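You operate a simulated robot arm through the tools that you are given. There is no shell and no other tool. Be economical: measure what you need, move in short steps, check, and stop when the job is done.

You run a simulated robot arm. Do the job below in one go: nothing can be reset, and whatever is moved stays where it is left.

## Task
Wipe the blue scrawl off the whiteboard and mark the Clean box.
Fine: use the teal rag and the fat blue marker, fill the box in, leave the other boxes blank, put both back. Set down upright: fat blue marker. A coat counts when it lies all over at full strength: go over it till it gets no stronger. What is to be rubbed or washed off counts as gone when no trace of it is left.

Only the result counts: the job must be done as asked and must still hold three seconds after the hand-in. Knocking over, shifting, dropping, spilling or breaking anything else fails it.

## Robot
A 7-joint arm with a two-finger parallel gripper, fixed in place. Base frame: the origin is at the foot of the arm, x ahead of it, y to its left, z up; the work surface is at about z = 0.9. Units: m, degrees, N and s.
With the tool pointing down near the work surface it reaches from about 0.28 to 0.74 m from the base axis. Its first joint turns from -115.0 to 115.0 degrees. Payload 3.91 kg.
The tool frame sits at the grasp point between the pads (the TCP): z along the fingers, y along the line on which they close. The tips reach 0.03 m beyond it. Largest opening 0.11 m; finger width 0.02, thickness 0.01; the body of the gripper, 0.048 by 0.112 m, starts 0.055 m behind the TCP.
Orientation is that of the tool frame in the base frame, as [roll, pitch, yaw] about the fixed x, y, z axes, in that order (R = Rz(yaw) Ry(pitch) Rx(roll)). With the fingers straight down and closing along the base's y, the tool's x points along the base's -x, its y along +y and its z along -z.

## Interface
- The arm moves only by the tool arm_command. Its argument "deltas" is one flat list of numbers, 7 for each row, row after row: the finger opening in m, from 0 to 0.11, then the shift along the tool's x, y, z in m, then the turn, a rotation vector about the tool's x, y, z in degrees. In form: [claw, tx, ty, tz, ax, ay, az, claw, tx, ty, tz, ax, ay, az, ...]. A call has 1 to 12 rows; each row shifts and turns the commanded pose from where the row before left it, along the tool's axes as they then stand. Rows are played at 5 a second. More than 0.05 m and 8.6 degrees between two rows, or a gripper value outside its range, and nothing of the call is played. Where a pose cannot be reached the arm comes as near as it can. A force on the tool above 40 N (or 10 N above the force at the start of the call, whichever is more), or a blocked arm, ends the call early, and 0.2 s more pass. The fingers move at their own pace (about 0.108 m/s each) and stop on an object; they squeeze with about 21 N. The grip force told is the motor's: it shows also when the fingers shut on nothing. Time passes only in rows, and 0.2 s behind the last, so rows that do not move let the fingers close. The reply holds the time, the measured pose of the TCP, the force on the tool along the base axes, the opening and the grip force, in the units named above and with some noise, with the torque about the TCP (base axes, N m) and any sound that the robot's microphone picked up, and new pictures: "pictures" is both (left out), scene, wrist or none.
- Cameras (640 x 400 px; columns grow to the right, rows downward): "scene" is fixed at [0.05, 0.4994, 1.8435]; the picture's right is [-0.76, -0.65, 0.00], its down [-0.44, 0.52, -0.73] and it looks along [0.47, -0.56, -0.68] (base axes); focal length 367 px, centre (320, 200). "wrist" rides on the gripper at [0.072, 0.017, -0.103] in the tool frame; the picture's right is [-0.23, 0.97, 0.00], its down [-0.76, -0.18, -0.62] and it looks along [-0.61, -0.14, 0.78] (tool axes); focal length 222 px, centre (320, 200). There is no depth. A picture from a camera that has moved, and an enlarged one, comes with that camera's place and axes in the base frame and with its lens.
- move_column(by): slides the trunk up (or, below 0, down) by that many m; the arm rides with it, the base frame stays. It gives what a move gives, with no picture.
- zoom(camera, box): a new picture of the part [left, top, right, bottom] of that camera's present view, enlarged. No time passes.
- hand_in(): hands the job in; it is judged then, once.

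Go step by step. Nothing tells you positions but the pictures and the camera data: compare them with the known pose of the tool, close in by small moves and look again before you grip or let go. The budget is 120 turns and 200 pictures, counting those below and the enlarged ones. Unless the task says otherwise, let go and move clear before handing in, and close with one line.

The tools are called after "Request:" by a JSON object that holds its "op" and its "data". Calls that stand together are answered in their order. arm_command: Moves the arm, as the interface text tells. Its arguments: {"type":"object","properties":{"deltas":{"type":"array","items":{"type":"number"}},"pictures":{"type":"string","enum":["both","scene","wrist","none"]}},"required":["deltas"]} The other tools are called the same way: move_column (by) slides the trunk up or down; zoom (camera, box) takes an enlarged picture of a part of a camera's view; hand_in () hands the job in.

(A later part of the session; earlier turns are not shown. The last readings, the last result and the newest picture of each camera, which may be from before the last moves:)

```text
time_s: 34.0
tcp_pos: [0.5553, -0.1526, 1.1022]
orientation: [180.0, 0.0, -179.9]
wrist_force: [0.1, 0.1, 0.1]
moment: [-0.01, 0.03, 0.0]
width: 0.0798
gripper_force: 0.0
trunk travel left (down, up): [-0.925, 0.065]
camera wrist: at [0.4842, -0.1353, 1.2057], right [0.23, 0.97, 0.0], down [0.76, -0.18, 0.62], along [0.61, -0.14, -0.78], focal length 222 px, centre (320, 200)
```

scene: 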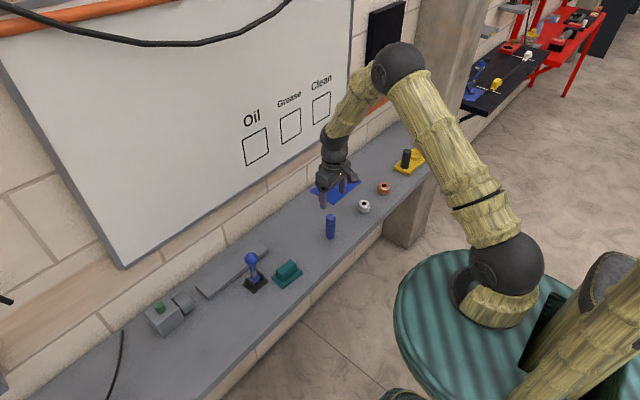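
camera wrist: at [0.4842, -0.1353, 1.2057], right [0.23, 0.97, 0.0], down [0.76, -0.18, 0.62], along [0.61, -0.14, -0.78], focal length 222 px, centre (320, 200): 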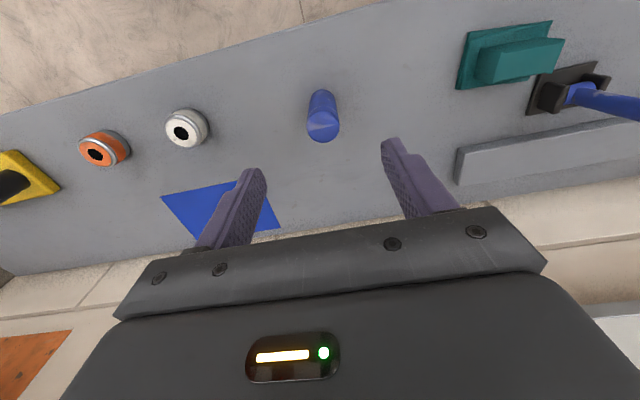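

Request:
{"op": "zoom", "data": {"camera": "wrist", "box": [240, 70, 400, 170]}}

```text
4.00 times, centred on (320, 120) of wrist
camera zoom: at [0.4842, -0.1353, 1.2057], right [0.23, 0.97, 0.0], down [0.76, -0.18, 0.62], along [0.61, -0.14, -0.78], focal length 888 px, centre (320, 520)
```

zoom: 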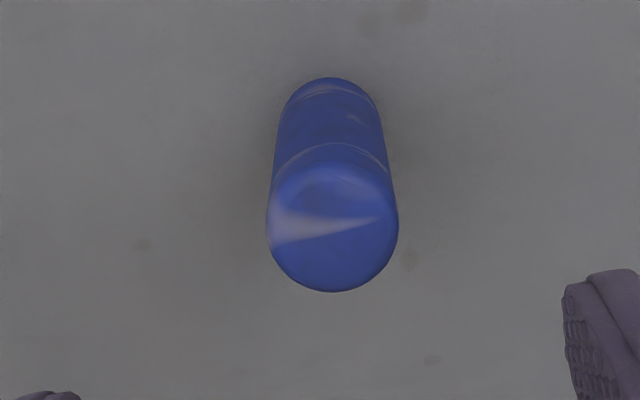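

Marker centre at about (0.559, -0.150). Fine-adjusting and descending around it.

Request:
{"op": "arm_command", "data": {"deltas": [0.08, -0.0035, 0.002, 0.04, 0, 0, 0, 0.08, 0, 0, 0.04, 0, 0, 0, 0.08, 0, 0, 0.035, 0, 0, 0, 0.08, 0, 0, 0.03, 0, 0, 0, 0.08, 0, 0, 0, 0, 0, 0], "pictures": "both"}}

Request:
{"op": "zoom", "data": {"camera": "scene", "box": [290, 170, 386, 250]}}

```text
time_s: 35.2
tcp_pos: [0.558, -0.151, 0.9558]
orientation: [-180.0, 0.0, -180.0]
wrist_force: [-0.9, 0.3, -0.2]
moment: [0.0, 0.03, 0.0]
width: 0.0798
gripper_force: 0.0
trunk travel left (down, up): [-0.925, 0.065]
camera wrist: at [0.4857, -0.1345, 1.0592], right [0.23, 0.97, 0.0], down [0.76, -0.18, 0.62], along [0.61, -0.14, -0.78], focal length 222 px, centre (320, 200)
```

scene: 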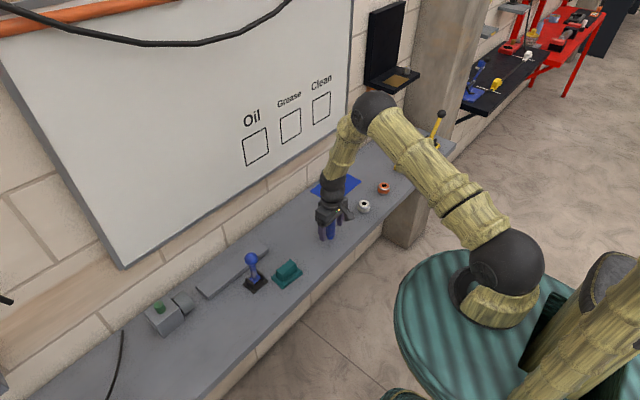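
wrist: 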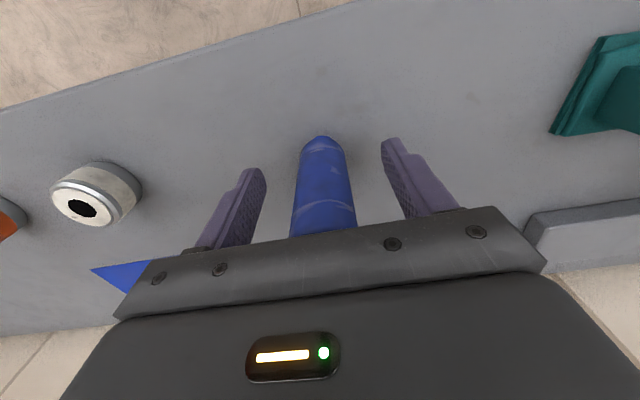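

```text
5.00 times, centred on (338, 210) of scene
camera zoom: at [0.05, 0.4994, 1.8435], right [-0.76, -0.65, 0.0], down [-0.44, 0.52, -0.73], along [0.47, -0.56, -0.68], focal length 1833 px, centre (230, 150)
```

zoom: 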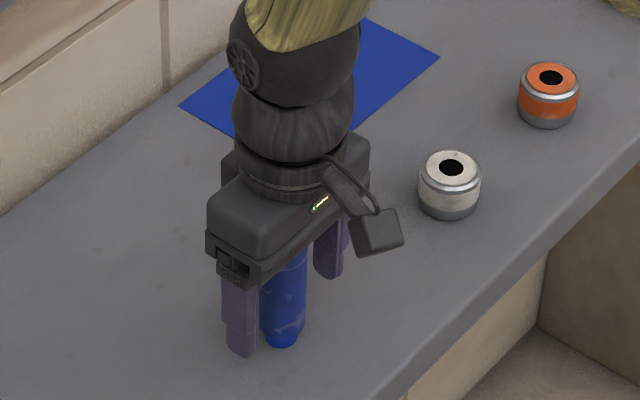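

Marker sits between the fingers; closing.

Request:
{"op": "arm_command", "data": {"deltas": [0.05, 0, 0, 0, 0, 0, 0, 0.04, 0, 0, 0, 0, 0, 0, 0.033, 0, 0, 0, 0, 0, 0, 0.02, 0, 0, 0, 0, 0, 0, 0.015, 0, 0, 0, 0, 0, 0], "pictures": "both"}}

```text
time_s: 36.4
tcp_pos: [0.5579, -0.1516, 0.9543]
orientation: [180.0, -0.1, -180.0]
wrist_force: [0.1, -1.2, 0.2]
moment: [-0.01, 0.01, -0.01]
width: 0.0311
gripper_force: 21.0
trunk travel left (down, up): [-0.925, 0.065]
camera wrist: at [0.4858, -0.1345, 1.0594], right [0.23, 0.97, 0.0], down [0.76, -0.18, 0.62], along [0.61, -0.14, -0.78], focal length 222 px, centre (320, 200)
```

scene: 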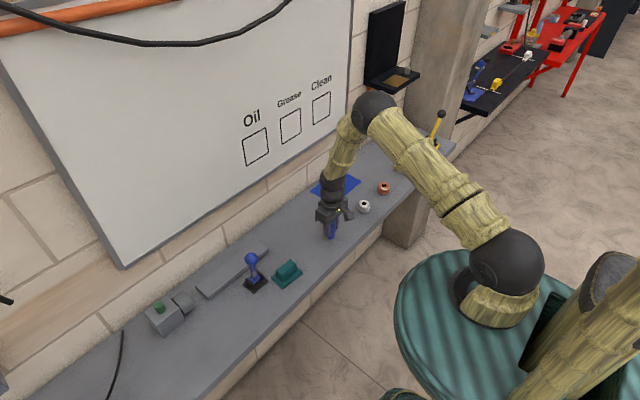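
wrist: 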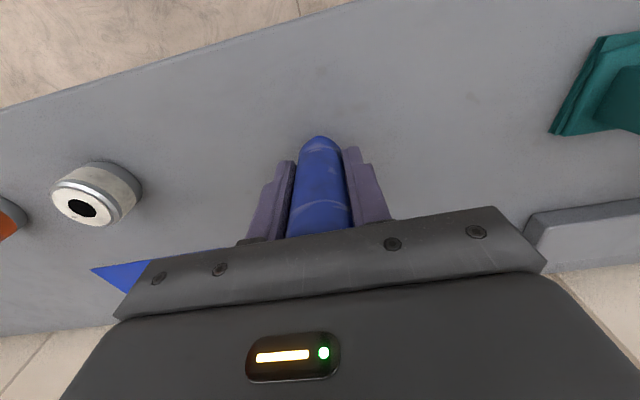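

Marker gripped. Lifting, then turning the nib toward the board while moving across to the Clean box.

Request:
{"op": "arm_command", "data": {"deltas": [0.015, 0, 0, -0.02, 0, 0, 0, 0.015, 0, 0, -0.045, 0, 0, 0, 0.015, 0.01, 0, -0.045, 0, 0, 0, 0.015, 0.015, 0, -0.045, 0, 0, 0, 0.015, 0.015, 0, -0.045, 0, 0, 0, 0.015, 0.015, 0, -0.045, 0, 0, 0, 0.015, 0.01, 0, -0.018, 0, 0, 0], "pictures": "none"}}

Request:
{"op": "arm_command", "data": {"deltas": [0.015, 0, -0.02, 0, 0, -8.2, 0, 0.015, 0, -0.02, 0, 0, -8.2, 0, 0.015, 0, -0.02, 0, 0, -8.2, 0, 0.015, 0, -0.02, 0, 0, -8.2, 0, 0.015, 0, -0.02, 0, 0, -8.2, 0, 0.015, 0, -0.02, 0, 0, -8.2, 0, 0.015, 0, -0.02, 0, 0, -8.2, 0, 0.015, 0, -0.02, 0, 0, -8.2, 0, 0.015, 0, -0.02, 0, 0, -8.2, 0, 0.015, 0, -0.02, 0, 0, -8.2, 0, 0.015, 0, -0.02, 0, 0, -8, 0], "pictures": "both"}}

```text
time_s: 38.0
tcp_pos: [0.4948, -0.1505, 1.2191]
orientation: [179.9, 0.0, -180.0]
wrist_force: [0.0, 0.0, -0.7]
moment: [0.03, 0.01, 0.04]
width: 0.0309
gripper_force: 21.7
trunk travel left (down, up): [-0.925, 0.065]
```

```text
time_s: 40.4
tcp_pos: [0.4929, -0.3725, 1.2166]
orientation: [34.5, 89.8, 34.7]
wrist_force: [-0.2, 0.3, -0.3]
moment: [0.0, 0.0, 0.02]
width: 0.0311
gripper_force: 21.2
trunk travel left (down, up): [-0.925, 0.065]
camera wrist: at [0.3912, -0.3557, 1.1443], right [0.0, 0.97, 0.23], down [-0.62, -0.18, 0.76], along [0.78, -0.14, 0.61], focal length 222 px, centre (320, 200)
```

scene: 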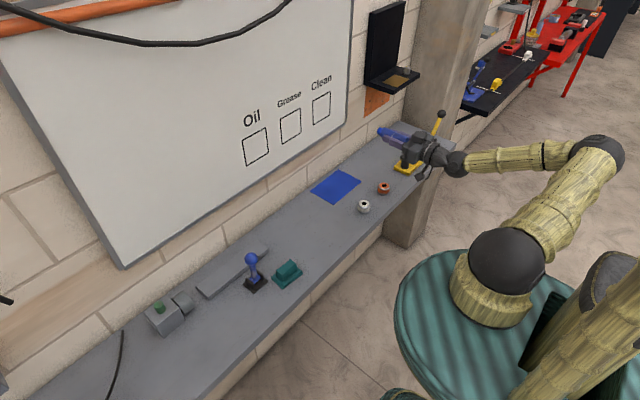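
wrist: 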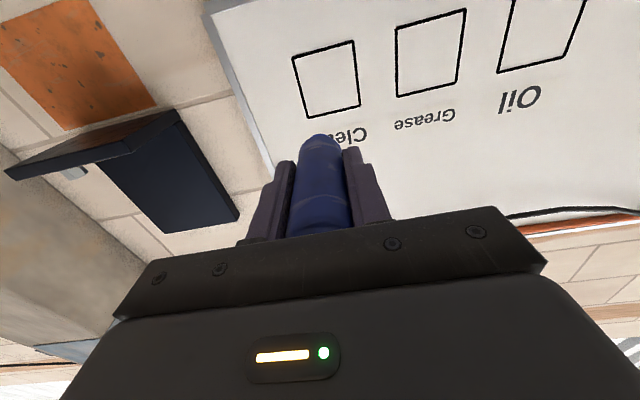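

Facing the board. The box is at about y -0.32..-0.41, z 1.175..1.262. Advancing to just short of the board for a finer look.

Request:
{"op": "arm_command", "data": {"deltas": [0.015, 0, 0.0055, 0.045, 0, 0, 0, 0.015, 0, 0, 0.045, 0, 0, 0, 0.015, 0, 0, 0.045, 0, 0, 0, 0.015, 0, 0, 0.045, 0, 0, 0, 0.015, 0, 0, 0.025, 0, 0, 0, 0.015, 0, 0, 0, 0, 0, 0], "pictures": "both"}}

Request:
{"op": "zoom", "data": {"camera": "scene", "box": [280, 70, 376, 150]}}

Request:
{"op": "zoom", "data": {"camera": "wrist", "box": [200, 30, 456, 190]}}

```text
time_s: 41.8
tcp_pos: [0.6974, -0.3668, 1.2178]
orientation: [8.8, 90.0, 8.7]
wrist_force: [-0.7, -0.1, 0.1]
moment: [0.03, 0.05, -0.01]
width: 0.031
gripper_force: 20.7
trunk travel left (down, up): [-0.925, 0.065]
camera wrist: at [0.5941, -0.3497, 1.1452], right [0.0, 0.97, 0.23], down [-0.62, -0.18, 0.76], along [0.78, -0.14, 0.61], focal length 222 px, centre (320, 200)
```

scene: 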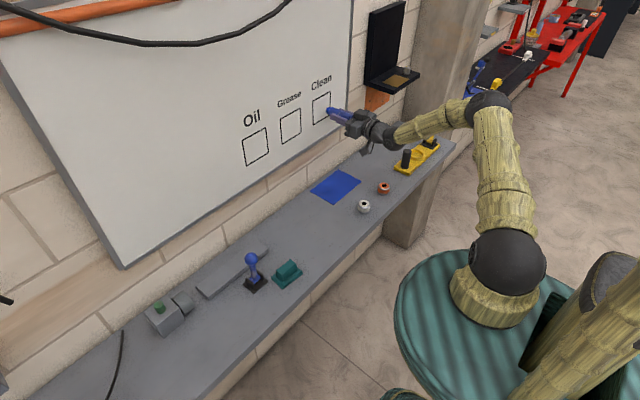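
wrist: 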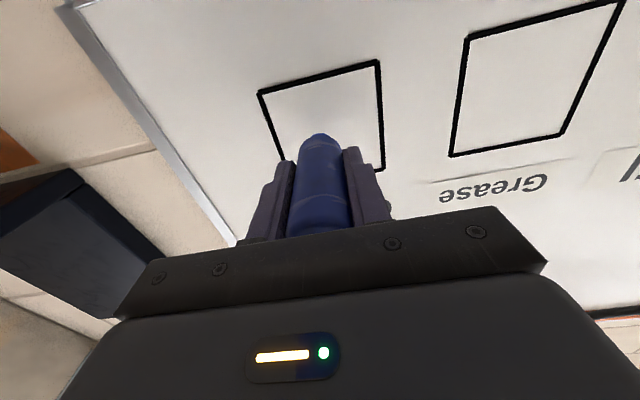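

```text
5.00 times, centred on (328, 110) of scene
camera zoom: at [0.05, 0.4994, 1.8435], right [-0.76, -0.65, 0.0], down [-0.44, 0.52, -0.73], along [0.47, -0.56, -0.68], focal length 1833 px, centre (280, 650)
```

zoom: 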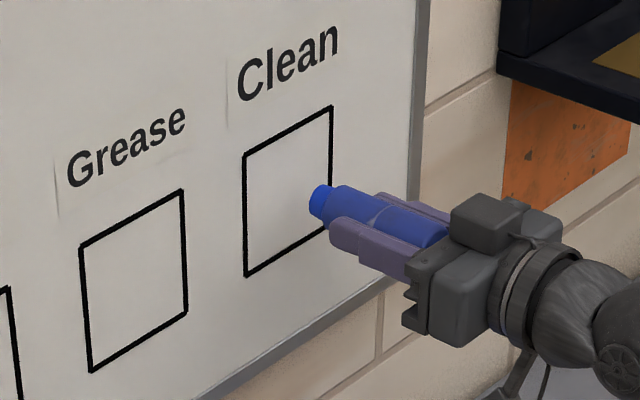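

```text
2.50 times, centred on (328, 110) of wrist
camera zoom: at [0.5941, -0.3497, 1.1452], right [0.0, 0.97, 0.23], down [-0.62, -0.18, 0.76], along [0.78, -0.14, 0.61], focal length 555 px, centre (300, 425)
```

zoom: 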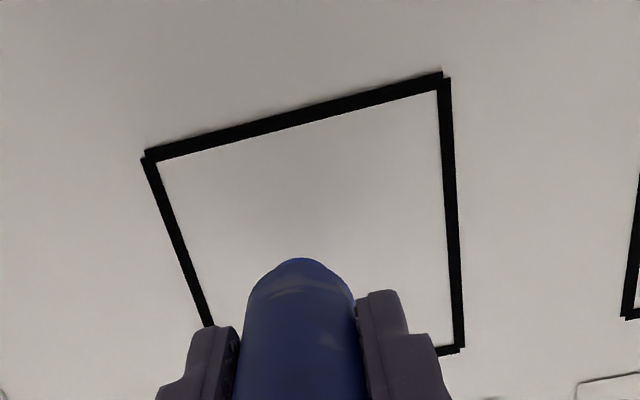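

The box centre relative to the marker is about y -0.3605, z 1.2205, with inner half-size 0.041. Now feeling for contact at the centre.

Request:
{"op": "arm_command", "data": {"deltas": [0.015, -0.003, 0.006, 0.01, 0, 0, 0, 0.015, 0, 0, 0.005, 0, 0, 0, 0.015, 0, 0, 0.003, 0, 0, 0, 0.015, 0, 0, 0.002, 0, 0, 0], "pictures": "none"}}

Request:
{"op": "arm_command", "data": {"deltas": [0.015, 0, 0, 0.002, 0, 0, 0, 0.015, 0, 0, 0.001, 0, 0, 0], "pictures": "none"}}

Request:
{"op": "arm_command", "data": {"deltas": [0.015, 0, 0, 0.002, 0, 0, 0, 0.015, 0, 0, 0, 0, 0, 0], "pictures": "none"}}

```text
time_s: 42.8
tcp_pos: [0.7182, -0.3603, 1.2209]
orientation: [179.0, 89.9, 179.0]
wrist_force: [-0.2, 0.0, 0.2]
moment: [0.01, 0.02, 0.01]
width: 0.0312
gripper_force: 20.9
trunk travel left (down, up): [-0.925, 0.065]
```

```text
time_s: 43.4
tcp_pos: [0.7196, -0.3596, 1.221]
orientation: [-119.5, 90.0, -119.6]
wrist_force: [-7.3, 2.3, -1.7]
moment: [-0.06, -0.05, 0.2]
width: 0.031
gripper_force: 21.0
trunk travel left (down, up): [-0.925, 0.065]
```

```text
time_s: 44.0
tcp_pos: [0.721, -0.3608, 1.221]
orientation: [170.1, 90.0, 170.0]
wrist_force: [-14.0, -0.6, -3.8]
moment: [0.07, 0.08, -0.11]
width: 0.031
gripper_force: 21.1
trunk travel left (down, up): [-0.925, 0.065]
```

Contact, at about 14 N. A short test stroke to see its width.

Request:
{"op": "arm_command", "data": {"deltas": [0.015, 0, -0.01, -0.001, 0, 0, 0, 0.015, 0, -0.01, 0, 0, 0, 0, 0.015, 0, -0.008, 0, 0, 0, 0, 0.015, 0, 0, 0, 0, 0, 0], "pictures": "both"}}

Request:
{"op": "zoom", "data": {"camera": "scene", "box": [290, 75, 362, 135]}}

Request:
{"op": "zoom", "data": {"camera": "wrist", "box": [200, 30, 456, 190]}}

```text
time_s: 45.0
tcp_pos: [0.7215, -0.3882, 1.2215]
orientation: [-8.4, 90.0, -8.5]
wrist_force: [-7.5, 2.8, -0.5]
moment: [-0.01, -0.11, 0.18]
width: 0.0309
gripper_force: 21.1
trunk travel left (down, up): [-0.925, 0.065]
camera wrist: at [0.619, -0.3721, 1.1496], right [0.0, 0.97, 0.23], down [-0.62, -0.18, 0.76], along [0.78, -0.14, 0.61], focal length 222 px, centre (320, 200)
```

scene: 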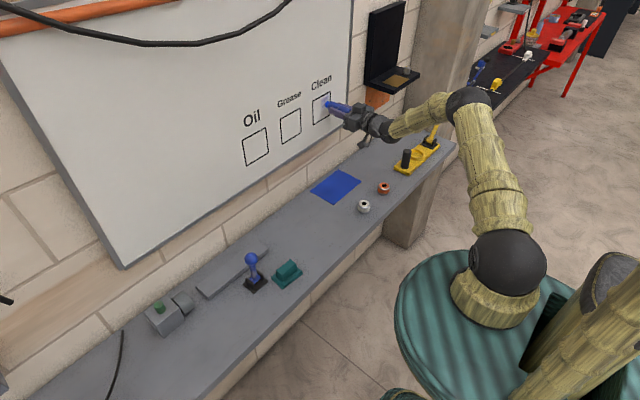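
wrist: 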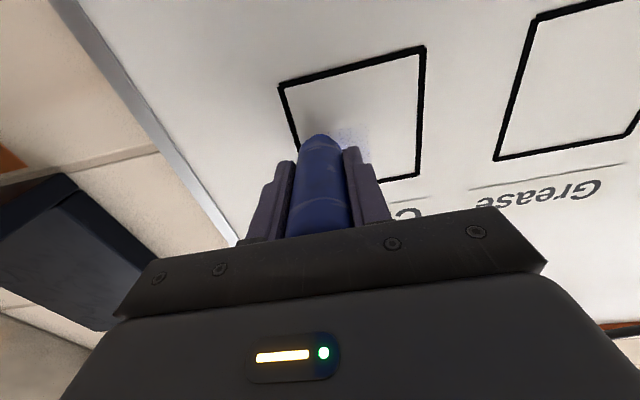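

```text
6.67 times, centred on (326, 105) of scene
camera zoom: at [0.05, 0.4994, 1.8435], right [-0.76, -0.65, 0.0], down [-0.44, 0.52, -0.73], along [0.47, -0.56, -0.68], focal length 2444 px, centre (280, 833)
```

zoom: 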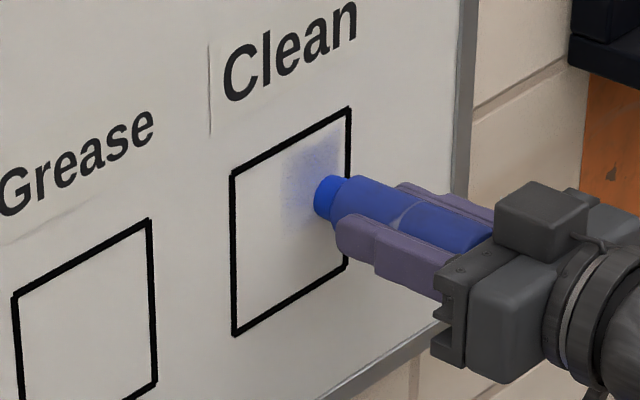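

```text
2.50 times, centred on (328, 110) of wrist
camera zoom: at [0.619, -0.3721, 1.1496], right [0.0, 0.97, 0.23], down [-0.62, -0.18, 0.76], along [0.78, -0.14, 0.61], focal length 555 px, centre (300, 425)
```

zoom: 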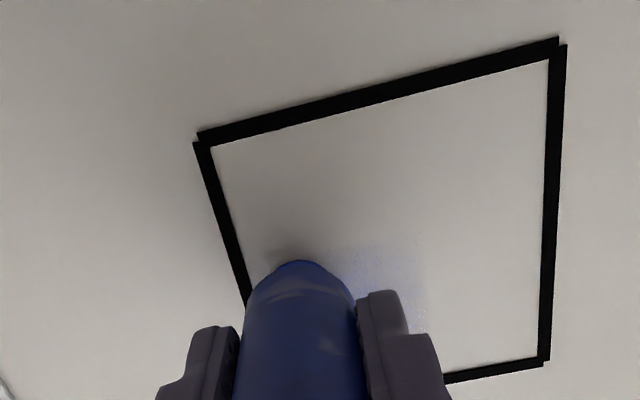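

The coat is faint and its extent is unclear with the marker in the way. Backing off to look.

Request:
{"op": "arm_command", "data": {"deltas": [0.015, 0, 0, -0.03, 0, 0, 0, 0.015, 0.03, -0.03, -0.02, 0, 0, 0, 0.015, 0.03, 0, -0.03, 0, 0, 0, 0.015, 0, 0, 0, 0, 0, 0], "pictures": "wrist"}}

Request:
{"op": "zoom", "data": {"camera": "scene", "box": [290, 75, 362, 135]}}

Request:
{"op": "zoom", "data": {"camera": "wrist", "box": [220, 50, 476, 210]}}

```text
time_s: 46.0
tcp_pos: [0.6426, -0.4201, 1.1579]
orientation: [176.5, 90.0, 176.4]
wrist_force: [-0.2, 0.0, -1.5]
moment: [0.03, 0.02, -0.01]
width: 0.031
gripper_force: 20.7
trunk travel left (down, up): [-0.925, 0.065]
camera wrist: at [0.5406, -0.4044, 1.087], right [0.0, 0.97, 0.23], down [-0.62, -0.18, 0.76], along [0.78, -0.14, 0.61], focal length 222 px, centre (320, 200)
```

wrist: 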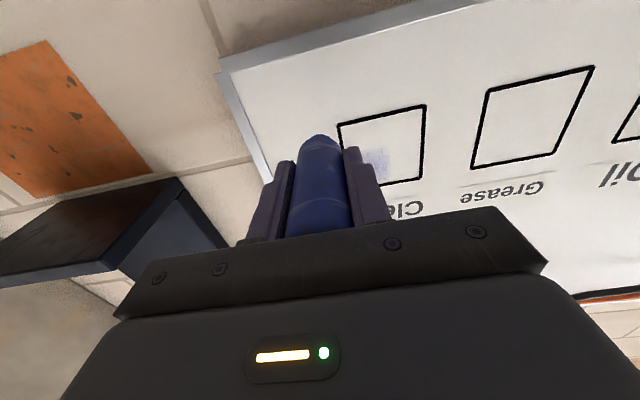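

```text
6.67 times, centred on (326, 105) of scene
camera zoom: at [0.05, 0.4994, 1.8435], right [-0.76, -0.65, 0.0], down [-0.44, 0.52, -0.73], along [0.47, -0.56, -0.68], focal length 2444 px, centre (280, 833)
```

zoom: 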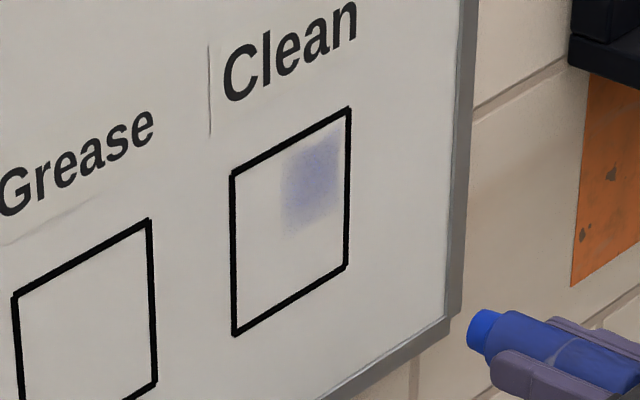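

```text
2.50 times, centred on (348, 130) of wrist
camera zoom: at [0.5406, -0.4044, 1.087], right [0.0, 0.97, 0.23], down [-0.62, -0.18, 0.76], along [0.78, -0.14, 0.61], focal length 555 px, centre (250, 375)
```

zoom: 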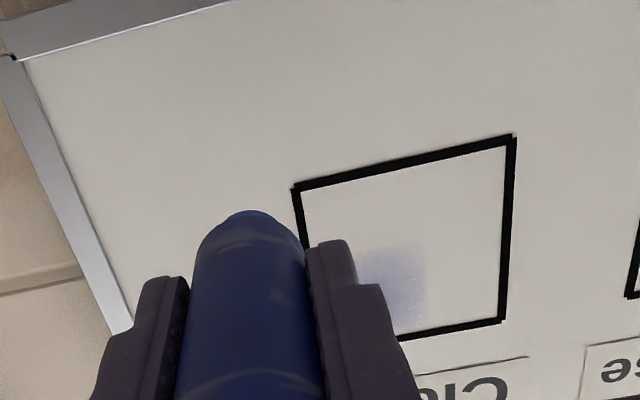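

The mark spans about z 1.217–1.257 and y -0.353..-0.40, so the footprint sits above where I assumed. I'll try a downward stroke on the +y side to calibrate.

Request:
{"op": "arm_command", "data": {"deltas": [0.015, -0.02, 0.03, 0.02, 0, 0, 0, 0.015, -0.022, 0.03, 0.02, 0, 0, 0, 0.015, -0.0205, 0.025, 0.019, 0, 0, 0, 0.015, 0, 0, 0.01, 0, 0, 0, 0.015, 0, 0, 0.006, 0, 0, 0, 0.015, 0, 0, 0.002, 0, 0, 0], "pictures": "none"}}

Request:
{"op": "arm_command", "data": {"deltas": [0.015, 0, 0, 0.003, 0, 0, 0, 0.015, 0, 0, 0, 0, 0, 0], "pictures": "none"}}

```text
time_s: 47.4
tcp_pos: [0.7192, -0.3331, 1.2228]
orientation: [-26.5, 90.0, -26.7]
wrist_force: [-1.2, 0.8, -0.9]
moment: [-0.01, 0.0, 0.01]
width: 0.031
gripper_force: 20.9
trunk travel left (down, up): [-0.925, 0.065]
```

```text
time_s: 48.0
tcp_pos: [0.7232, -0.3329, 1.2231]
orientation: [160.2, 90.0, 160.1]
wrist_force: [-1.2, -1.2, -1.0]
moment: [0.0, 0.01, -0.03]
width: 0.0309
gripper_force: 20.7
trunk travel left (down, up): [-0.925, 0.065]
```

Request:
{"op": "arm_command", "data": {"deltas": [0.015, 0, 0, 0.002, 0, 0, 0, 0.015, 0, 0, 0, 0, 0, 0], "pictures": "none"}}

Request:
{"op": "arm_command", "data": {"deltas": [0.015, 0, 0, 0.001, 0, 0, 0, 0.015, 0, 0, 0, 0, 0, 0], "pictures": "wrist"}}

Request:
{"op": "zoom", "data": {"camera": "scene", "box": [290, 75, 362, 135]}}

```text
time_s: 48.6
tcp_pos: [0.7226, -0.333, 1.2237]
orientation: [161.6, 89.9, 161.6]
wrist_force: [-9.8, -0.6, -4.3]
moment: [0.0, 0.09, -0.05]
width: 0.0309
gripper_force: 21.2
trunk travel left (down, up): [-0.925, 0.065]
```

```text
time_s: 49.2
tcp_pos: [0.7235, -0.3324, 1.2238]
orientation: [-148.5, 90.0, -148.6]
wrist_force: [-14.1, 1.2, -4.6]
moment: [-0.02, 0.07, 0.19]
width: 0.0309
gripper_force: 21.0
trunk travel left (down, up): [-0.925, 0.065]
camera wrist: at [0.6212, -0.3161, 1.1519], right [0.0, 0.97, 0.23], down [-0.62, -0.18, 0.76], along [0.78, -0.14, 0.61], focal length 222 px, centre (320, 200)
```

wrist: 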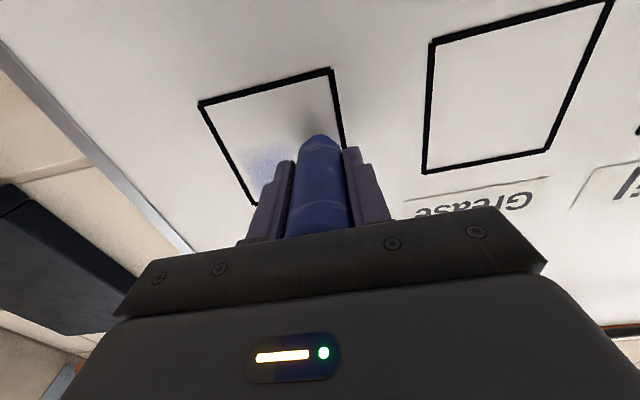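

```text
6.67 times, centred on (326, 105) of scene
camera zoom: at [0.05, 0.4994, 1.8435], right [-0.76, -0.65, 0.0], down [-0.44, 0.52, -0.73], along [0.47, -0.56, -0.68], focal length 2444 px, centre (280, 833)
```

zoom: 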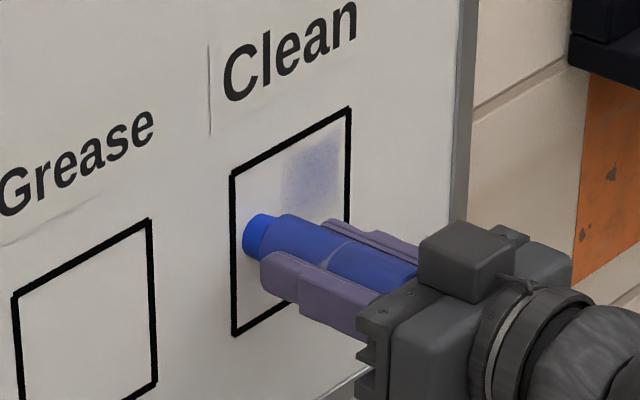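

Nib is where I expected. Stroking downward slowly.

Request:
{"op": "arm_command", "data": {"deltas": [0.015, 0.006, 0, -0.0005, 0, 0, 0, 0.015, 0.006, 0, 0, 0, 0, 0, 0.015, 0.006, 0, 0, 0, 0, 0, 0.015, 0.006, 0, 0, 0, 0, 0, 0.015, 0.006, 0, 0, 0, 0, 0, 0.015, 0, 0, 0, 0, 0, 0], "pictures": "wrist"}}

Request:
{"op": "zoom", "data": {"camera": "scene", "box": [290, 75, 362, 135]}}

```text
time_s: 50.6
tcp_pos: [0.7239, -0.333, 1.1919]
orientation: [169.1, 90.0, 169.2]
wrist_force: [0.3, -0.1, -0.3]
moment: [0.0, -0.02, 0.02]
width: 0.0311
gripper_force: 20.5
trunk travel left (down, up): [-0.925, 0.065]
camera wrist: at [0.6217, -0.3166, 1.1204], right [0.0, 0.97, 0.23], down [-0.62, -0.18, 0.76], along [0.78, -0.14, 0.61], focal length 222 px, centre (320, 200)
```

wrist: 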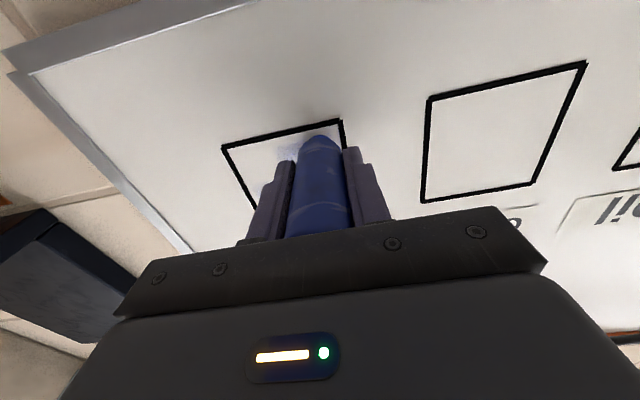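

```text
6.67 times, centred on (326, 105) of scene
camera zoom: at [0.05, 0.4994, 1.8435], right [-0.76, -0.65, 0.0], down [-0.44, 0.52, -0.73], along [0.47, -0.56, -0.68], focal length 2444 px, centre (280, 833)
```

zoom: 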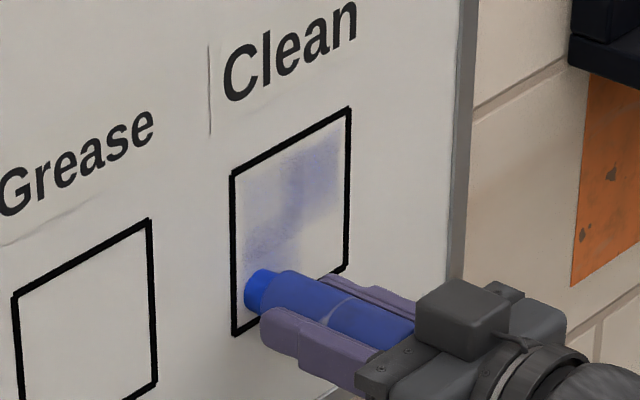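

The swath is broad and soft, and contact was lost near the bottom. Re-contacting and sweeping in horizontal rows.

Request:
{"op": "arm_command", "data": {"deltas": [0.015, 0.002, 0, 0.002, 0, 0, 0, 0.015, 0, 0, 0.0015, 0, 0, 0], "pictures": "none"}}

Request:
{"op": "arm_command", "data": {"deltas": [0.015, 0, 0, 0.001, 0, 0, 0, 0.015, 0, 0, 0, 0, 0, 0], "pictures": "none"}}

```text
time_s: 51.2
tcp_pos: [0.726, -0.3327, 1.1921]
orientation: [159.5, 89.9, 159.6]
wrist_force: [-7.3, 0.3, 0.5]
moment: [-0.02, -0.14, -0.11]
width: 0.0308
gripper_force: 20.8
trunk travel left (down, up): [-0.925, 0.065]
```

```text
time_s: 51.8
tcp_pos: [0.7252, -0.3328, 1.1917]
orientation: [-129.5, 90.0, -129.6]
wrist_force: [-13.1, -2.5, -0.2]
moment: [0.01, -0.1, -0.2]
width: 0.031
gripper_force: 20.9
trunk travel left (down, up): [-0.925, 0.065]
```

Request:
{"op": "arm_command", "data": {"deltas": [0.015, 0, -0.011, 0, 0, 0, 0, 0.015, 0, -0.011, 0, 0, 0, 0, 0.015, 0, -0.011, 0, 0, 0, 0, 0.015, 0, -0.011, 0, 0, 0, 0, 0.015, 0, -0.011, 0, 0, 0, 0, 0.015, 0, 0, 0, 0, 0, 0], "pictures": "none"}}

Request:
{"op": "zoom", "data": {"camera": "scene", "box": [290, 75, 362, 135]}}

```text
time_s: 53.2
tcp_pos: [0.7278, -0.3883, 1.1918]
orientation: [-6.0, 90.0, -6.2]
wrist_force: [-7.6, 1.9, -0.2]
moment: [-0.02, -0.12, 0.18]
width: 0.0309
gripper_force: 20.4
trunk travel left (down, up): [-0.925, 0.065]
```

```text
6.67 times, centred on (326, 105) of scene
camera zoom: at [0.05, 0.4994, 1.8435], right [-0.76, -0.65, 0.0], down [-0.44, 0.52, -0.73], along [0.47, -0.56, -0.68], focal length 2444 px, centre (280, 833)
```

zoom: 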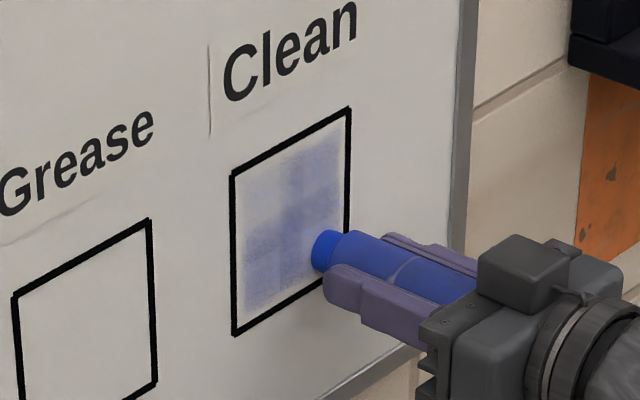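

Good coverage. Building up strength with further rows.

Request:
{"op": "arm_command", "data": {"deltas": [0.015, -0.015, 0, 0.001, 0, 0, 0, 0.015, 0, 0.011, 0, 0, 0, 0, 0.015, 0, 0.011, 0, 0, 0, 0, 0.015, 0, 0.011, 0, 0, 0, 0, 0.015, 0, 0.011, 0, 0, 0, 0, 0.015, 0, 0.011, 0, 0, 0, 0, 0.015, -0.015, 0, 0.0005, 0, 0, 0, 0.015, 0, -0.011, 0, 0, 0, 0, 0.015, 0, -0.011, 0, 0, 0, 0, 0.015, 0, -0.011, 0, 0, 0, 0, 0.015, 0, -0.011, 0, 0, 0, 0, 0.015, 0, -0.011, 0, 0, 0, 0], "pictures": "none"}}

Request:
{"op": "zoom", "data": {"camera": "scene", "box": [290, 75, 362, 135]}}

```text
time_s: 55.8
tcp_pos: [0.7309, -0.3882, 1.2229]
orientation: [-156.6, 89.9, -156.6]
wrist_force: [-5.8, 1.6, 0.8]
moment: [-0.05, -0.07, 0.13]
width: 0.0309
gripper_force: 21.7
trunk travel left (down, up): [-0.925, 0.065]
```

```text
6.67 times, centred on (326, 105) of scene
camera zoom: at [0.05, 0.4994, 1.8435], right [-0.76, -0.65, 0.0], down [-0.44, 0.52, -0.73], along [0.47, -0.56, -0.68], focal length 2444 px, centre (280, 833)
```

zoom: 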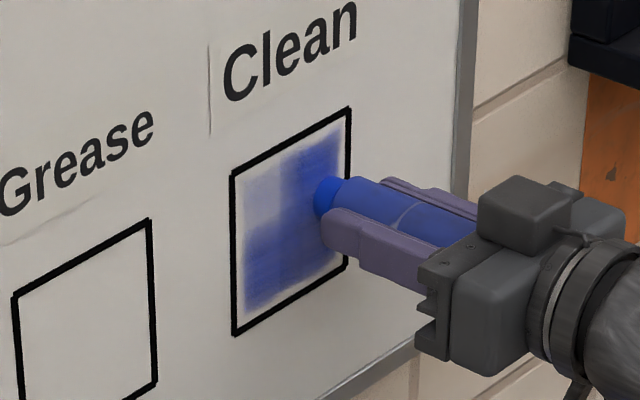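

Request:
{"op": "arm_command", "data": {"deltas": [0.015, -0.013, 0, 0.001, 0, 0, 0, 0.015, 0, 0.011, 0, 0, 0, 0, 0.015, 0, 0.011, 0.0005, 0, 0, 0, 0.015, 0, 0.011, 0, 0, 0, 0, 0.015, 0, 0.011, 0.0005, 0, 0, 0, 0.015, 0, 0.011, 0, 0, 0, 0, 0.015, 0.015, 0, 0.0005, 0, 0, 0, 0.015, 0, -0.011, 0, 0, 0, 0, 0.015, 0, -0.011, 0, 0, 0, 0, 0.015, 0, -0.011, 0, 0, 0, 0, 0.015, 0, -0.011, 0, 0, 0, 0, 0.015, 0, -0.011, 0, 0, 0, 0], "pictures": "none"}}

Request:
{"op": "zoom", "data": {"camera": "scene", "box": [290, 75, 362, 135]}}

```text
time_s: 58.4
tcp_pos: [0.7324, -0.3876, 1.2187]
orientation: [49.6, 90.0, 49.6]
wrist_force: [-3.8, 0.6, -0.5]
moment: [0.03, -0.03, 0.01]
width: 0.0305
gripper_force: 21.1
trunk travel left (down, up): [-0.925, 0.065]
```

```text
6.67 times, centred on (326, 105) of scene
camera zoom: at [0.05, 0.4994, 1.8435], right [-0.76, -0.65, 0.0], down [-0.44, 0.52, -0.73], along [0.47, -0.56, -0.68], focal length 2444 px, centre (280, 833)
```

zoom: 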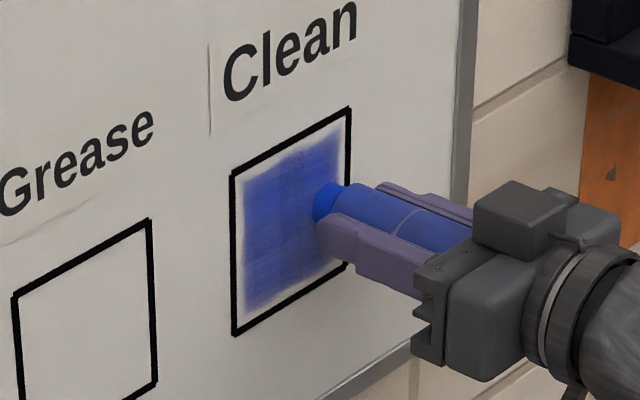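

Nearly full; thin margins remain by the lines. Now tracing the perimeter slightly further out.

Request:
{"op": "arm_command", "data": {"deltas": [0.015, 0, -0.005, 0.001, 0, 0, 0, 0.015, 0.011, 0, 0, 0, 0, 0, 0.015, 0.011, 0, 0.0005, 0, 0, 0, 0.015, 0.011, 0, 0, 0, 0, 0, 0.015, 0, 0.0108, 0, 0, 0, 0, 0.015, 0, 0.0108, 0.0005, 0, 0, 0, 0.015, 0, 0.0108, 0, 0, 0, 0, 0.015, 0, 0.0108, 0, 0, 0, 0, 0.015, 0, 0.0108, 0, 0, 0, 0, 0.015, 0, 0.0108, 0, 0, 0, 0, 0.015, -0.011, 0, 0, 0, 0, 0, 0.015, -0.011, 0, 0, 0, 0, 0], "pictures": "none"}}

Request:
{"op": "arm_command", "data": {"deltas": [0.015, -0.011, 0, 0.0005, 0, 0, 0, 0.015, -0.011, 0, 0, 0, 0, 0, 0.015, -0.011, 0, 0, 0, 0, 0, 0.015, 0, -0.0108, 0.0005, 0, 0, 0, 0.015, 0, -0.0108, 0, 0, 0, 0, 0.015, 0, -0.0108, 0, 0, 0, 0, 0.015, 0, -0.0108, 0, 0, 0, 0, 0.015, 0, -0.0108, 0, 0, 0, 0, 0.015, 0, -0.0108, 0, 0, 0, 0, 0.015, 0.011, 0, 0, 0, 0, 0, 0.015, 0.011, 0, 0, 0, 0, 0], "pictures": "wrist"}}

Request:
{"op": "zoom", "data": {"camera": "scene", "box": [290, 75, 362, 135]}}

```text
time_s: 61.0
tcp_pos: [0.7342, -0.3244, 1.2117]
orientation: [-1.4, 89.8, -1.1]
wrist_force: [-15.9, 1.8, -4.4]
moment: [0.02, 0.12, -0.03]
width: 0.0306
gripper_force: 20.7
trunk travel left (down, up): [-0.925, 0.065]
```

```text
time_s: 63.4
tcp_pos: [0.7354, -0.3925, 1.2201]
orientation: [10.9, 89.9, 10.8]
wrist_force: [-7.9, -0.9, 1.7]
moment: [0.05, -0.11, -0.04]
width: 0.0307
gripper_force: 20.8
trunk travel left (down, up): [-0.925, 0.065]
camera wrist: at [0.6308, -0.3751, 1.1481], right [0.0, 0.97, 0.23], down [-0.62, -0.18, 0.76], along [0.78, -0.14, 0.61], focal length 222 px, centre (320, 200)
```

wrist: 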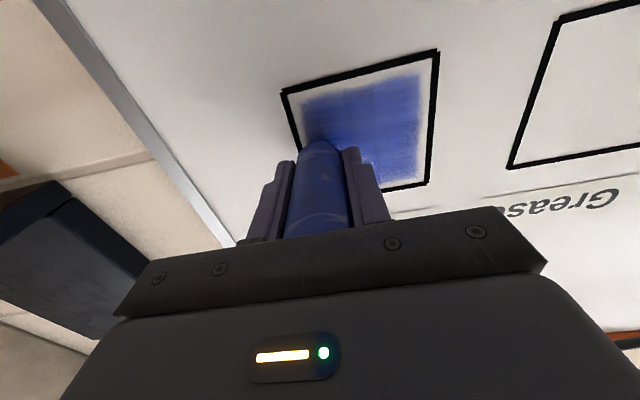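

```text
6.67 times, centred on (326, 105) of scene
camera zoom: at [0.05, 0.4994, 1.8435], right [-0.76, -0.65, 0.0], down [-0.44, 0.52, -0.73], along [0.47, -0.56, -0.68], focal length 2444 px, centre (280, 833)
```

zoom: 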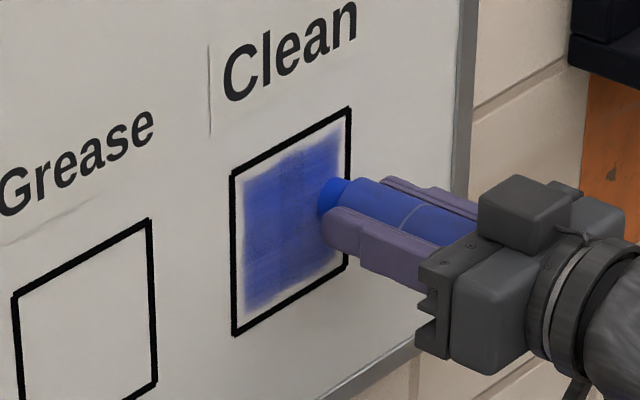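

Request:
{"op": "zoom", "data": {"camera": "wrist", "box": [270, 40, 450, 200]}}

Request:
{"op": "zoom", "data": {"camera": "scene", "box": [306, 86, 338, 130]}}

```text
2.50 times, centred on (360, 120) of wrist
camera zoom: at [0.6308, -0.3751, 1.1481], right [0.0, 0.97, 0.23], down [-0.62, -0.18, 0.76], along [0.78, -0.14, 0.61], focal length 555 px, centre (220, 400)
```

zoom: 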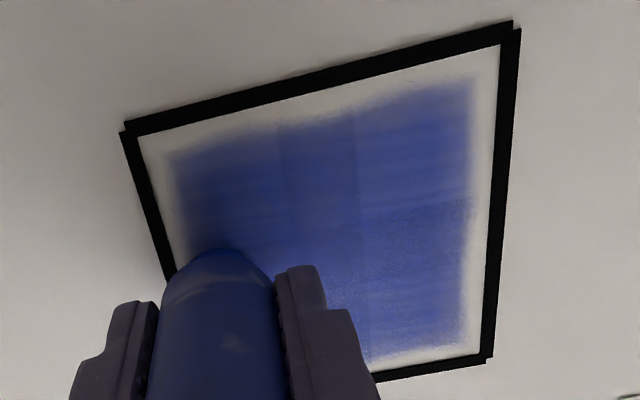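

```text
9.09 times, centred on (322, 108) of scene
camera zoom: at [0.05, 0.4994, 1.8435], right [-0.76, -0.65, 0.0], down [-0.44, 0.52, -0.73], along [0.47, -0.56, -0.68], focal length 3332 px, centre (302, 1036)
```

zoom: 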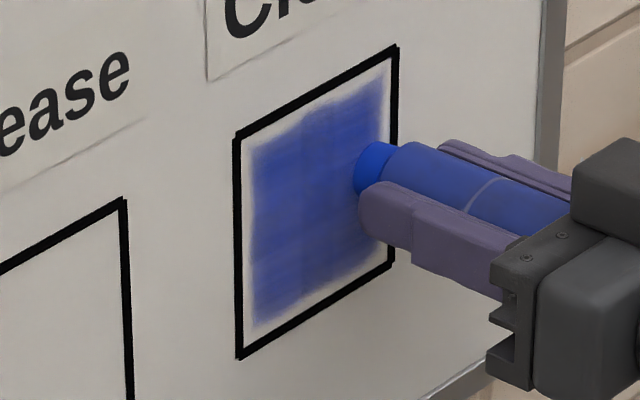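

The coat still has lighter parts. More passes row by row until it gets no stronger, starting with the top rows.

Request:
{"op": "arm_command", "data": {"deltas": [0.015, -0.013, 0, 0.0005, 0, 0, 0, 0.015, -0.013, 0, 0, 0, 0, 0, 0.015, 0, 0.0105, 0.0005, 0, 0, 0, 0.015, 0, 0.0105, 0, 0, 0, 0, 0.015, 0, 0.0105, 0, 0, 0, 0, 0.015, 0, 0.0105, 0, 0, 0, 0, 0.015, 0, 0.0105, 0, 0, 0, 0, 0.015, 0, 0.0105, 0, 0, 0, 0, 0.015, 0.013, 0, 0, 0, 0, 0, 0.015, 0, -0.0105, 0, 0, 0, 0, 0.015, 0, -0.0105, 0, 0, 0, 0, 0.015, 0, -0.0105, 0, 0, 0, 0], "pictures": "none"}}

Request:
{"op": "arm_command", "data": {"deltas": [0.015, 0, -0.0105, 0, 0, 0, 0, 0.015, 0, -0.0105, 0, 0, 0, 0, 0.015, 0, -0.0105, 0.0005, 0, 0, 0, 0.015, 0.015, 0, 0, 0, 0, 0, 0.015, 0, 0.0105, 0, 0, 0, 0, 0.015, 0, 0.0105, 0, 0, 0, 0, 0.015, 0, 0.0105, 0, 0, 0, 0, 0.015, 0, 0.0105, 0, 0, 0, 0, 0.015, 0, 0.0105, 0, 0, 0, 0, 0.015, 0, 0.0105, 0, 0, 0, 0, 0.015, 0.013, 0, 0, 0, 0, 0], "pictures": "none"}}

Request:
{"op": "arm_command", "data": {"deltas": [0.015, 0, -0.0105, 0.0005, 0, 0, 0, 0.015, 0, -0.0105, 0, 0, 0, 0, 0.015, 0, -0.0105, 0, 0, 0, 0, 0.015, 0, -0.0105, 0, 0, 0, 0, 0.015, 0, -0.0105, 0, 0, 0, 0, 0.015, 0, -0.0105, 0, 0, 0, 0, 0.015, 0.016, 0, 0, 0, 0, 0, 0.015, 0, 0.0105, 0, 0, 0, 0, 0.015, 0, 0.0105, 0, 0, 0, 0, 0.015, 0, 0.0105, 0, 0, 0, 0, 0.015, 0, 0.0105, 0, 0, 0, 0, 0.015, 0, 0.0205, 0, 0, 0, 0], "pictures": "wrist"}}

Request:
{"op": "zoom", "data": {"camera": "scene", "box": [306, 86, 338, 130]}}

```text
time_s: 66.0
tcp_pos: [0.7344, -0.3593, 1.2332]
orientation: [-3.6, 89.8, -3.5]
wrist_force: [-19.0, 5.2, -0.4]
moment: [0.01, -0.01, 0.23]
width: 0.0306
gripper_force: 20.7
trunk travel left (down, up): [-0.925, 0.065]
```

```text
time_s: 68.4
tcp_pos: [0.7351, -0.3291, 1.2061]
orientation: [-5.3, 89.5, -5.1]
wrist_force: [-28.6, 1.7, 7.8]
moment: [0.0, -0.28, 0.05]
width: 0.0305
gripper_force: 20.8
trunk travel left (down, up): [-0.925, 0.065]
```

```text
time_s: 71.0
tcp_pos: [0.7342, -0.3313, 1.19]
orientation: [-11.7, 90.0, -11.7]
wrist_force: [-18.9, -4.1, -0.3]
moment: [0.02, 0.06, -0.13]
width: 0.0305
gripper_force: 20.7
trunk travel left (down, up): [-0.925, 0.065]
camera wrist: at [0.631, -0.3142, 1.1173], right [0.0, 0.97, 0.23], down [-0.62, -0.18, 0.76], along [0.78, -0.14, 0.61], focal length 222 px, centre (320, 200)
```

wrist: 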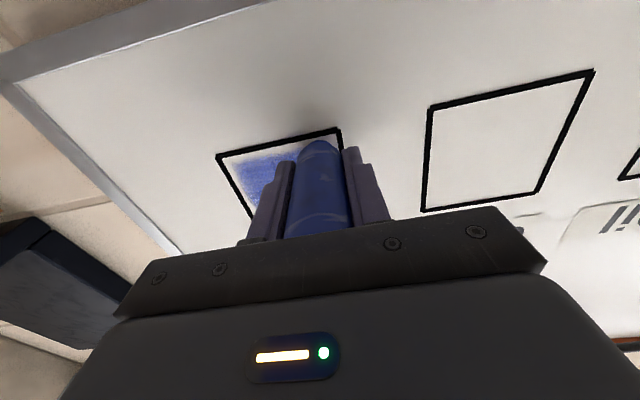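

```text
9.09 times, centred on (322, 108) of scene
camera zoom: at [0.05, 0.4994, 1.8435], right [-0.76, -0.65, 0.0], down [-0.44, 0.52, -0.73], along [0.47, -0.56, -0.68], focal length 3332 px, centre (302, 1036)
```

zoom: 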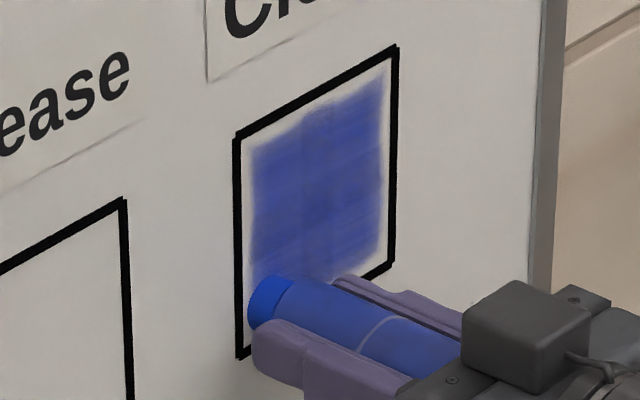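

More uniform now. Backing off for a clear look.

Request:
{"op": "arm_command", "data": {"deltas": [0.015, 0, 0, -0.03, 0, 0, 0, 0.015, 0.035, 0, -0.03, 0, 0, 0, 0.015, 0.04, 0, -0.03, 0, 0, 0, 0.015, 0.04, 0, -0.02, 0, 0, 0, 0.015, 0, 0, 0, 0, 0, 0], "pictures": "wrist"}}

Request:
{"op": "zoom", "data": {"camera": "scene", "box": [300, 86, 340, 130]}}

Request:
{"op": "zoom", "data": {"camera": "wrist", "box": [200, 90, 400, 220]}}

```text
time_s: 72.2
tcp_pos: [0.6284, -0.3316, 1.0724]
orientation: [142.5, 89.9, 142.5]
wrist_force: [-0.2, 0.1, -0.8]
moment: [0.02, -0.03, 0.02]
width: 0.0309
gripper_force: 20.9
trunk travel left (down, up): [-0.925, 0.065]
camera wrist: at [0.5254, -0.3148, 1.0003], right [0.0, 0.97, 0.23], down [-0.62, -0.18, 0.76], along [0.78, -0.14, 0.61], focal length 222 px, centre (320, 200)
```

wrist: 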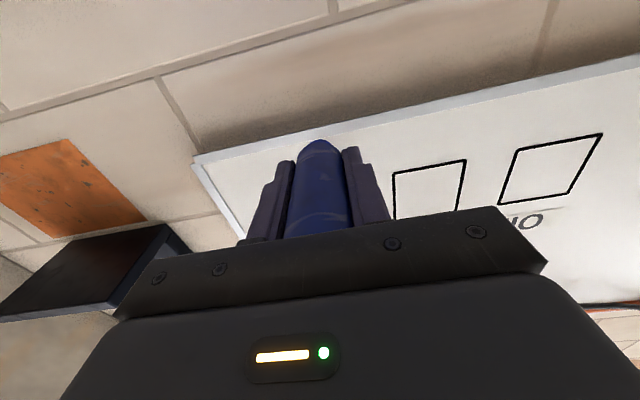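

```text
9.09 times, centred on (320, 108) of scene
camera zoom: at [0.05, 0.4994, 1.8435], right [-0.76, -0.65, 0.0], down [-0.44, 0.52, -0.73], along [0.47, -0.56, -0.68], focal length 3332 px, centre (320, 1036)
```

zoom: 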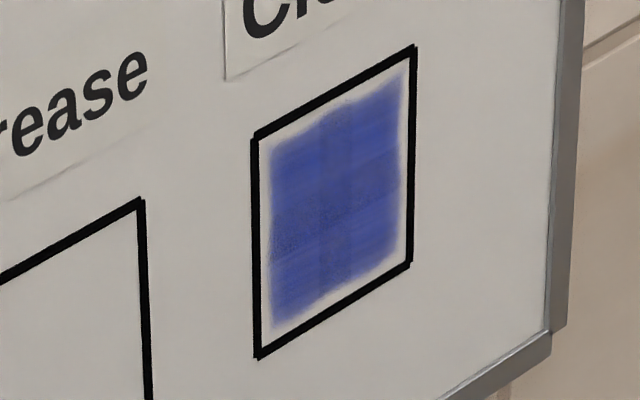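

```text
3.08 times, centred on (300, 155) of wrist
camera zoom: at [0.5254, -0.3148, 1.0003], right [0.0, 0.97, 0.23], down [-0.62, -0.18, 0.76], along [0.78, -0.14, 0.61], focal length 684 px, centre (382, 338)
```

zoom: 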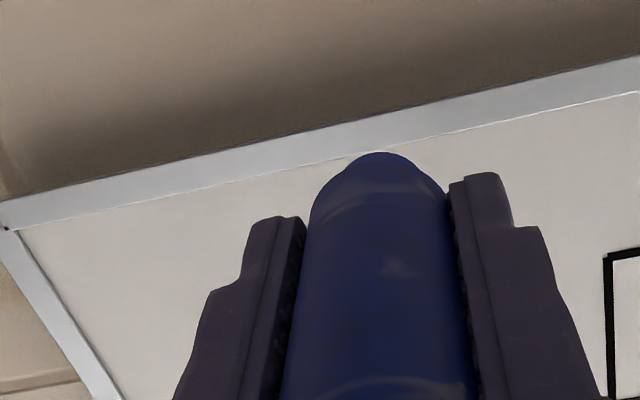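

Almost uniform. One more full pass including the corners, then I'll compare.

Request:
{"op": "arm_command", "data": {"deltas": [0.015, -0.04, 0, 0.02, 0, 0, 0, 0.015, -0.045, 0, 0.02, 0, 0, 0, 0.015, -0.045, 0, 0.02, 0, 0, 0, 0.015, -0.0435, 0.004, 0.02, 0, 0, 0, 0.015, 0, 0, 0.016, 0, 0, 0, 0.015, 0, 0, 0.006, 0, 0, 0, 0.015, 0, 0, 0, 0, 0, 0], "pictures": "none"}}

```text
time_s: 73.8
tcp_pos: [0.7294, -0.3269, 1.2464]
orientation: [164.0, 90.0, 164.0]
wrist_force: [-0.1, -0.2, -1.6]
moment: [-0.02, 0.02, 0.0]
width: 0.0308
gripper_force: 20.6
trunk travel left (down, up): [-0.925, 0.065]
```

Request:
{"op": "arm_command", "data": {"deltas": [0.015, 0, 0, 0.003, 0, 0, 0, 0.015, 0, 0, 0.002, 0, 0, 0, 0.015, 0, 0, 0.001, 0, 0, 0, 0.015, 0, 0, 0, 0, 0, 0], "pictures": "none"}}

```text
time_s: 74.8
tcp_pos: [0.7324, -0.3273, 1.247]
orientation: [160.5, 89.9, 160.6]
wrist_force: [-12.2, 2.5, -5.0]
moment: [0.01, 0.15, 0.13]
width: 0.0307
gripper_force: 21.4
trunk travel left (down, up): [-0.925, 0.065]
```

Request:
{"op": "arm_command", "data": {"deltas": [0.015, 0, -0.0115, 0.0005, 0, 0, 0, 0.015, 0, -0.0115, 0, 0, 0, 0, 0.015, 0, -0.0115, 0, 0, 0, 0, 0.015, 0, -0.0115, 0.0005, 0, 0, 0, 0.015, 0, -0.0115, 0, 0, 0, 0, 0.015, 0, -0.0115, 0, 0, 0, 0, 0.015, 0.0125, 0, 0, 0, 0, 0, 0.015, 0, 0.0138, 0, 0, 0, 0, 0.015, 0, 0.0138, 0, 0, 0, 0, 0.015, 0, 0.0138, 0, 0, 0, 0, 0.015, 0, 0.0138, 0, 0, 0, 0, 0.015, 0, 0.0138, 0, 0, 0, 0], "pictures": "none"}}

Request:
{"op": "arm_command", "data": {"deltas": [0.015, 0.0125, 0, 0.0005, 0, 0, 0, 0.015, 0, -0.0138, 0, 0, 0, 0, 0.015, 0, -0.0138, 0, 0, 0, 0, 0.015, 0, -0.0138, 0, 0, 0, 0, 0.015, 0, -0.0138, 0, 0, 0, 0, 0.015, 0, -0.0138, 0, 0, 0, 0, 0.015, 0.0125, 0, 0, 0, 0, 0, 0.015, 0, 0.0138, 0, 0, 0, 0, 0.015, 0, 0.0138, 0, 0, 0, 0, 0.015, 0, 0.0138, 0, 0, 0, 0, 0.015, 0, 0.0138, 0, 0, 0, 0, 0.015, 0, 0.0138, 0, 0, 0, 0], "pictures": "none"}}

Request:
{"op": "arm_command", "data": {"deltas": [0.015, 0.0125, 0, 0.0005, 0, 0, 0, 0.015, 0, -0.0138, 0, 0, 0, 0, 0.015, 0, -0.0138, 0, 0, 0, 0, 0.015, 0, -0.0138, 0, 0, 0, 0, 0.015, 0, -0.0138, 0, 0, 0, 0, 0.015, 0, -0.0138, 0, 0, 0, 0, 0.015, 0.011, 0, 0, 0, 0, 0, 0.015, 0, 0.0138, 0, 0, 0, 0, 0.015, 0, 0.0138, 0, 0, 0, 0, 0.015, 0, 0.0138, 0, 0, 0, 0, 0.015, 0, 0.0138, 0, 0, 0, 0, 0.015, 0, 0.0138, 0, 0, 0, 0], "pictures": "none"}}

```text
time_s: 77.4
tcp_pos: [0.7329, -0.3243, 1.2353]
orientation: [18.4, 90.0, 18.3]
wrist_force: [-14.2, -2.9, -0.5]
moment: [-0.03, -0.01, -0.11]
width: 0.0306
gripper_force: 21.2
trunk travel left (down, up): [-0.925, 0.065]
```

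```text
time_s: 80.0
tcp_pos: [0.7347, -0.3278, 1.2111]
orientation: [13.0, 89.9, 12.9]
wrist_force: [-24.7, -7.0, -1.0]
moment: [0.03, 0.04, -0.24]
width: 0.0308
gripper_force: 20.5
trunk travel left (down, up): [-0.925, 0.065]
```

```text
time_s: 82.6
tcp_pos: [0.7336, -0.3249, 1.1885]
orientation: [12.7, 89.8, 12.7]
wrist_force: [-32.4, -6.2, -1.1]
moment: [0.03, 0.13, -0.15]
width: 0.0307
gripper_force: 20.7
trunk travel left (down, up): [-0.925, 0.065]
```

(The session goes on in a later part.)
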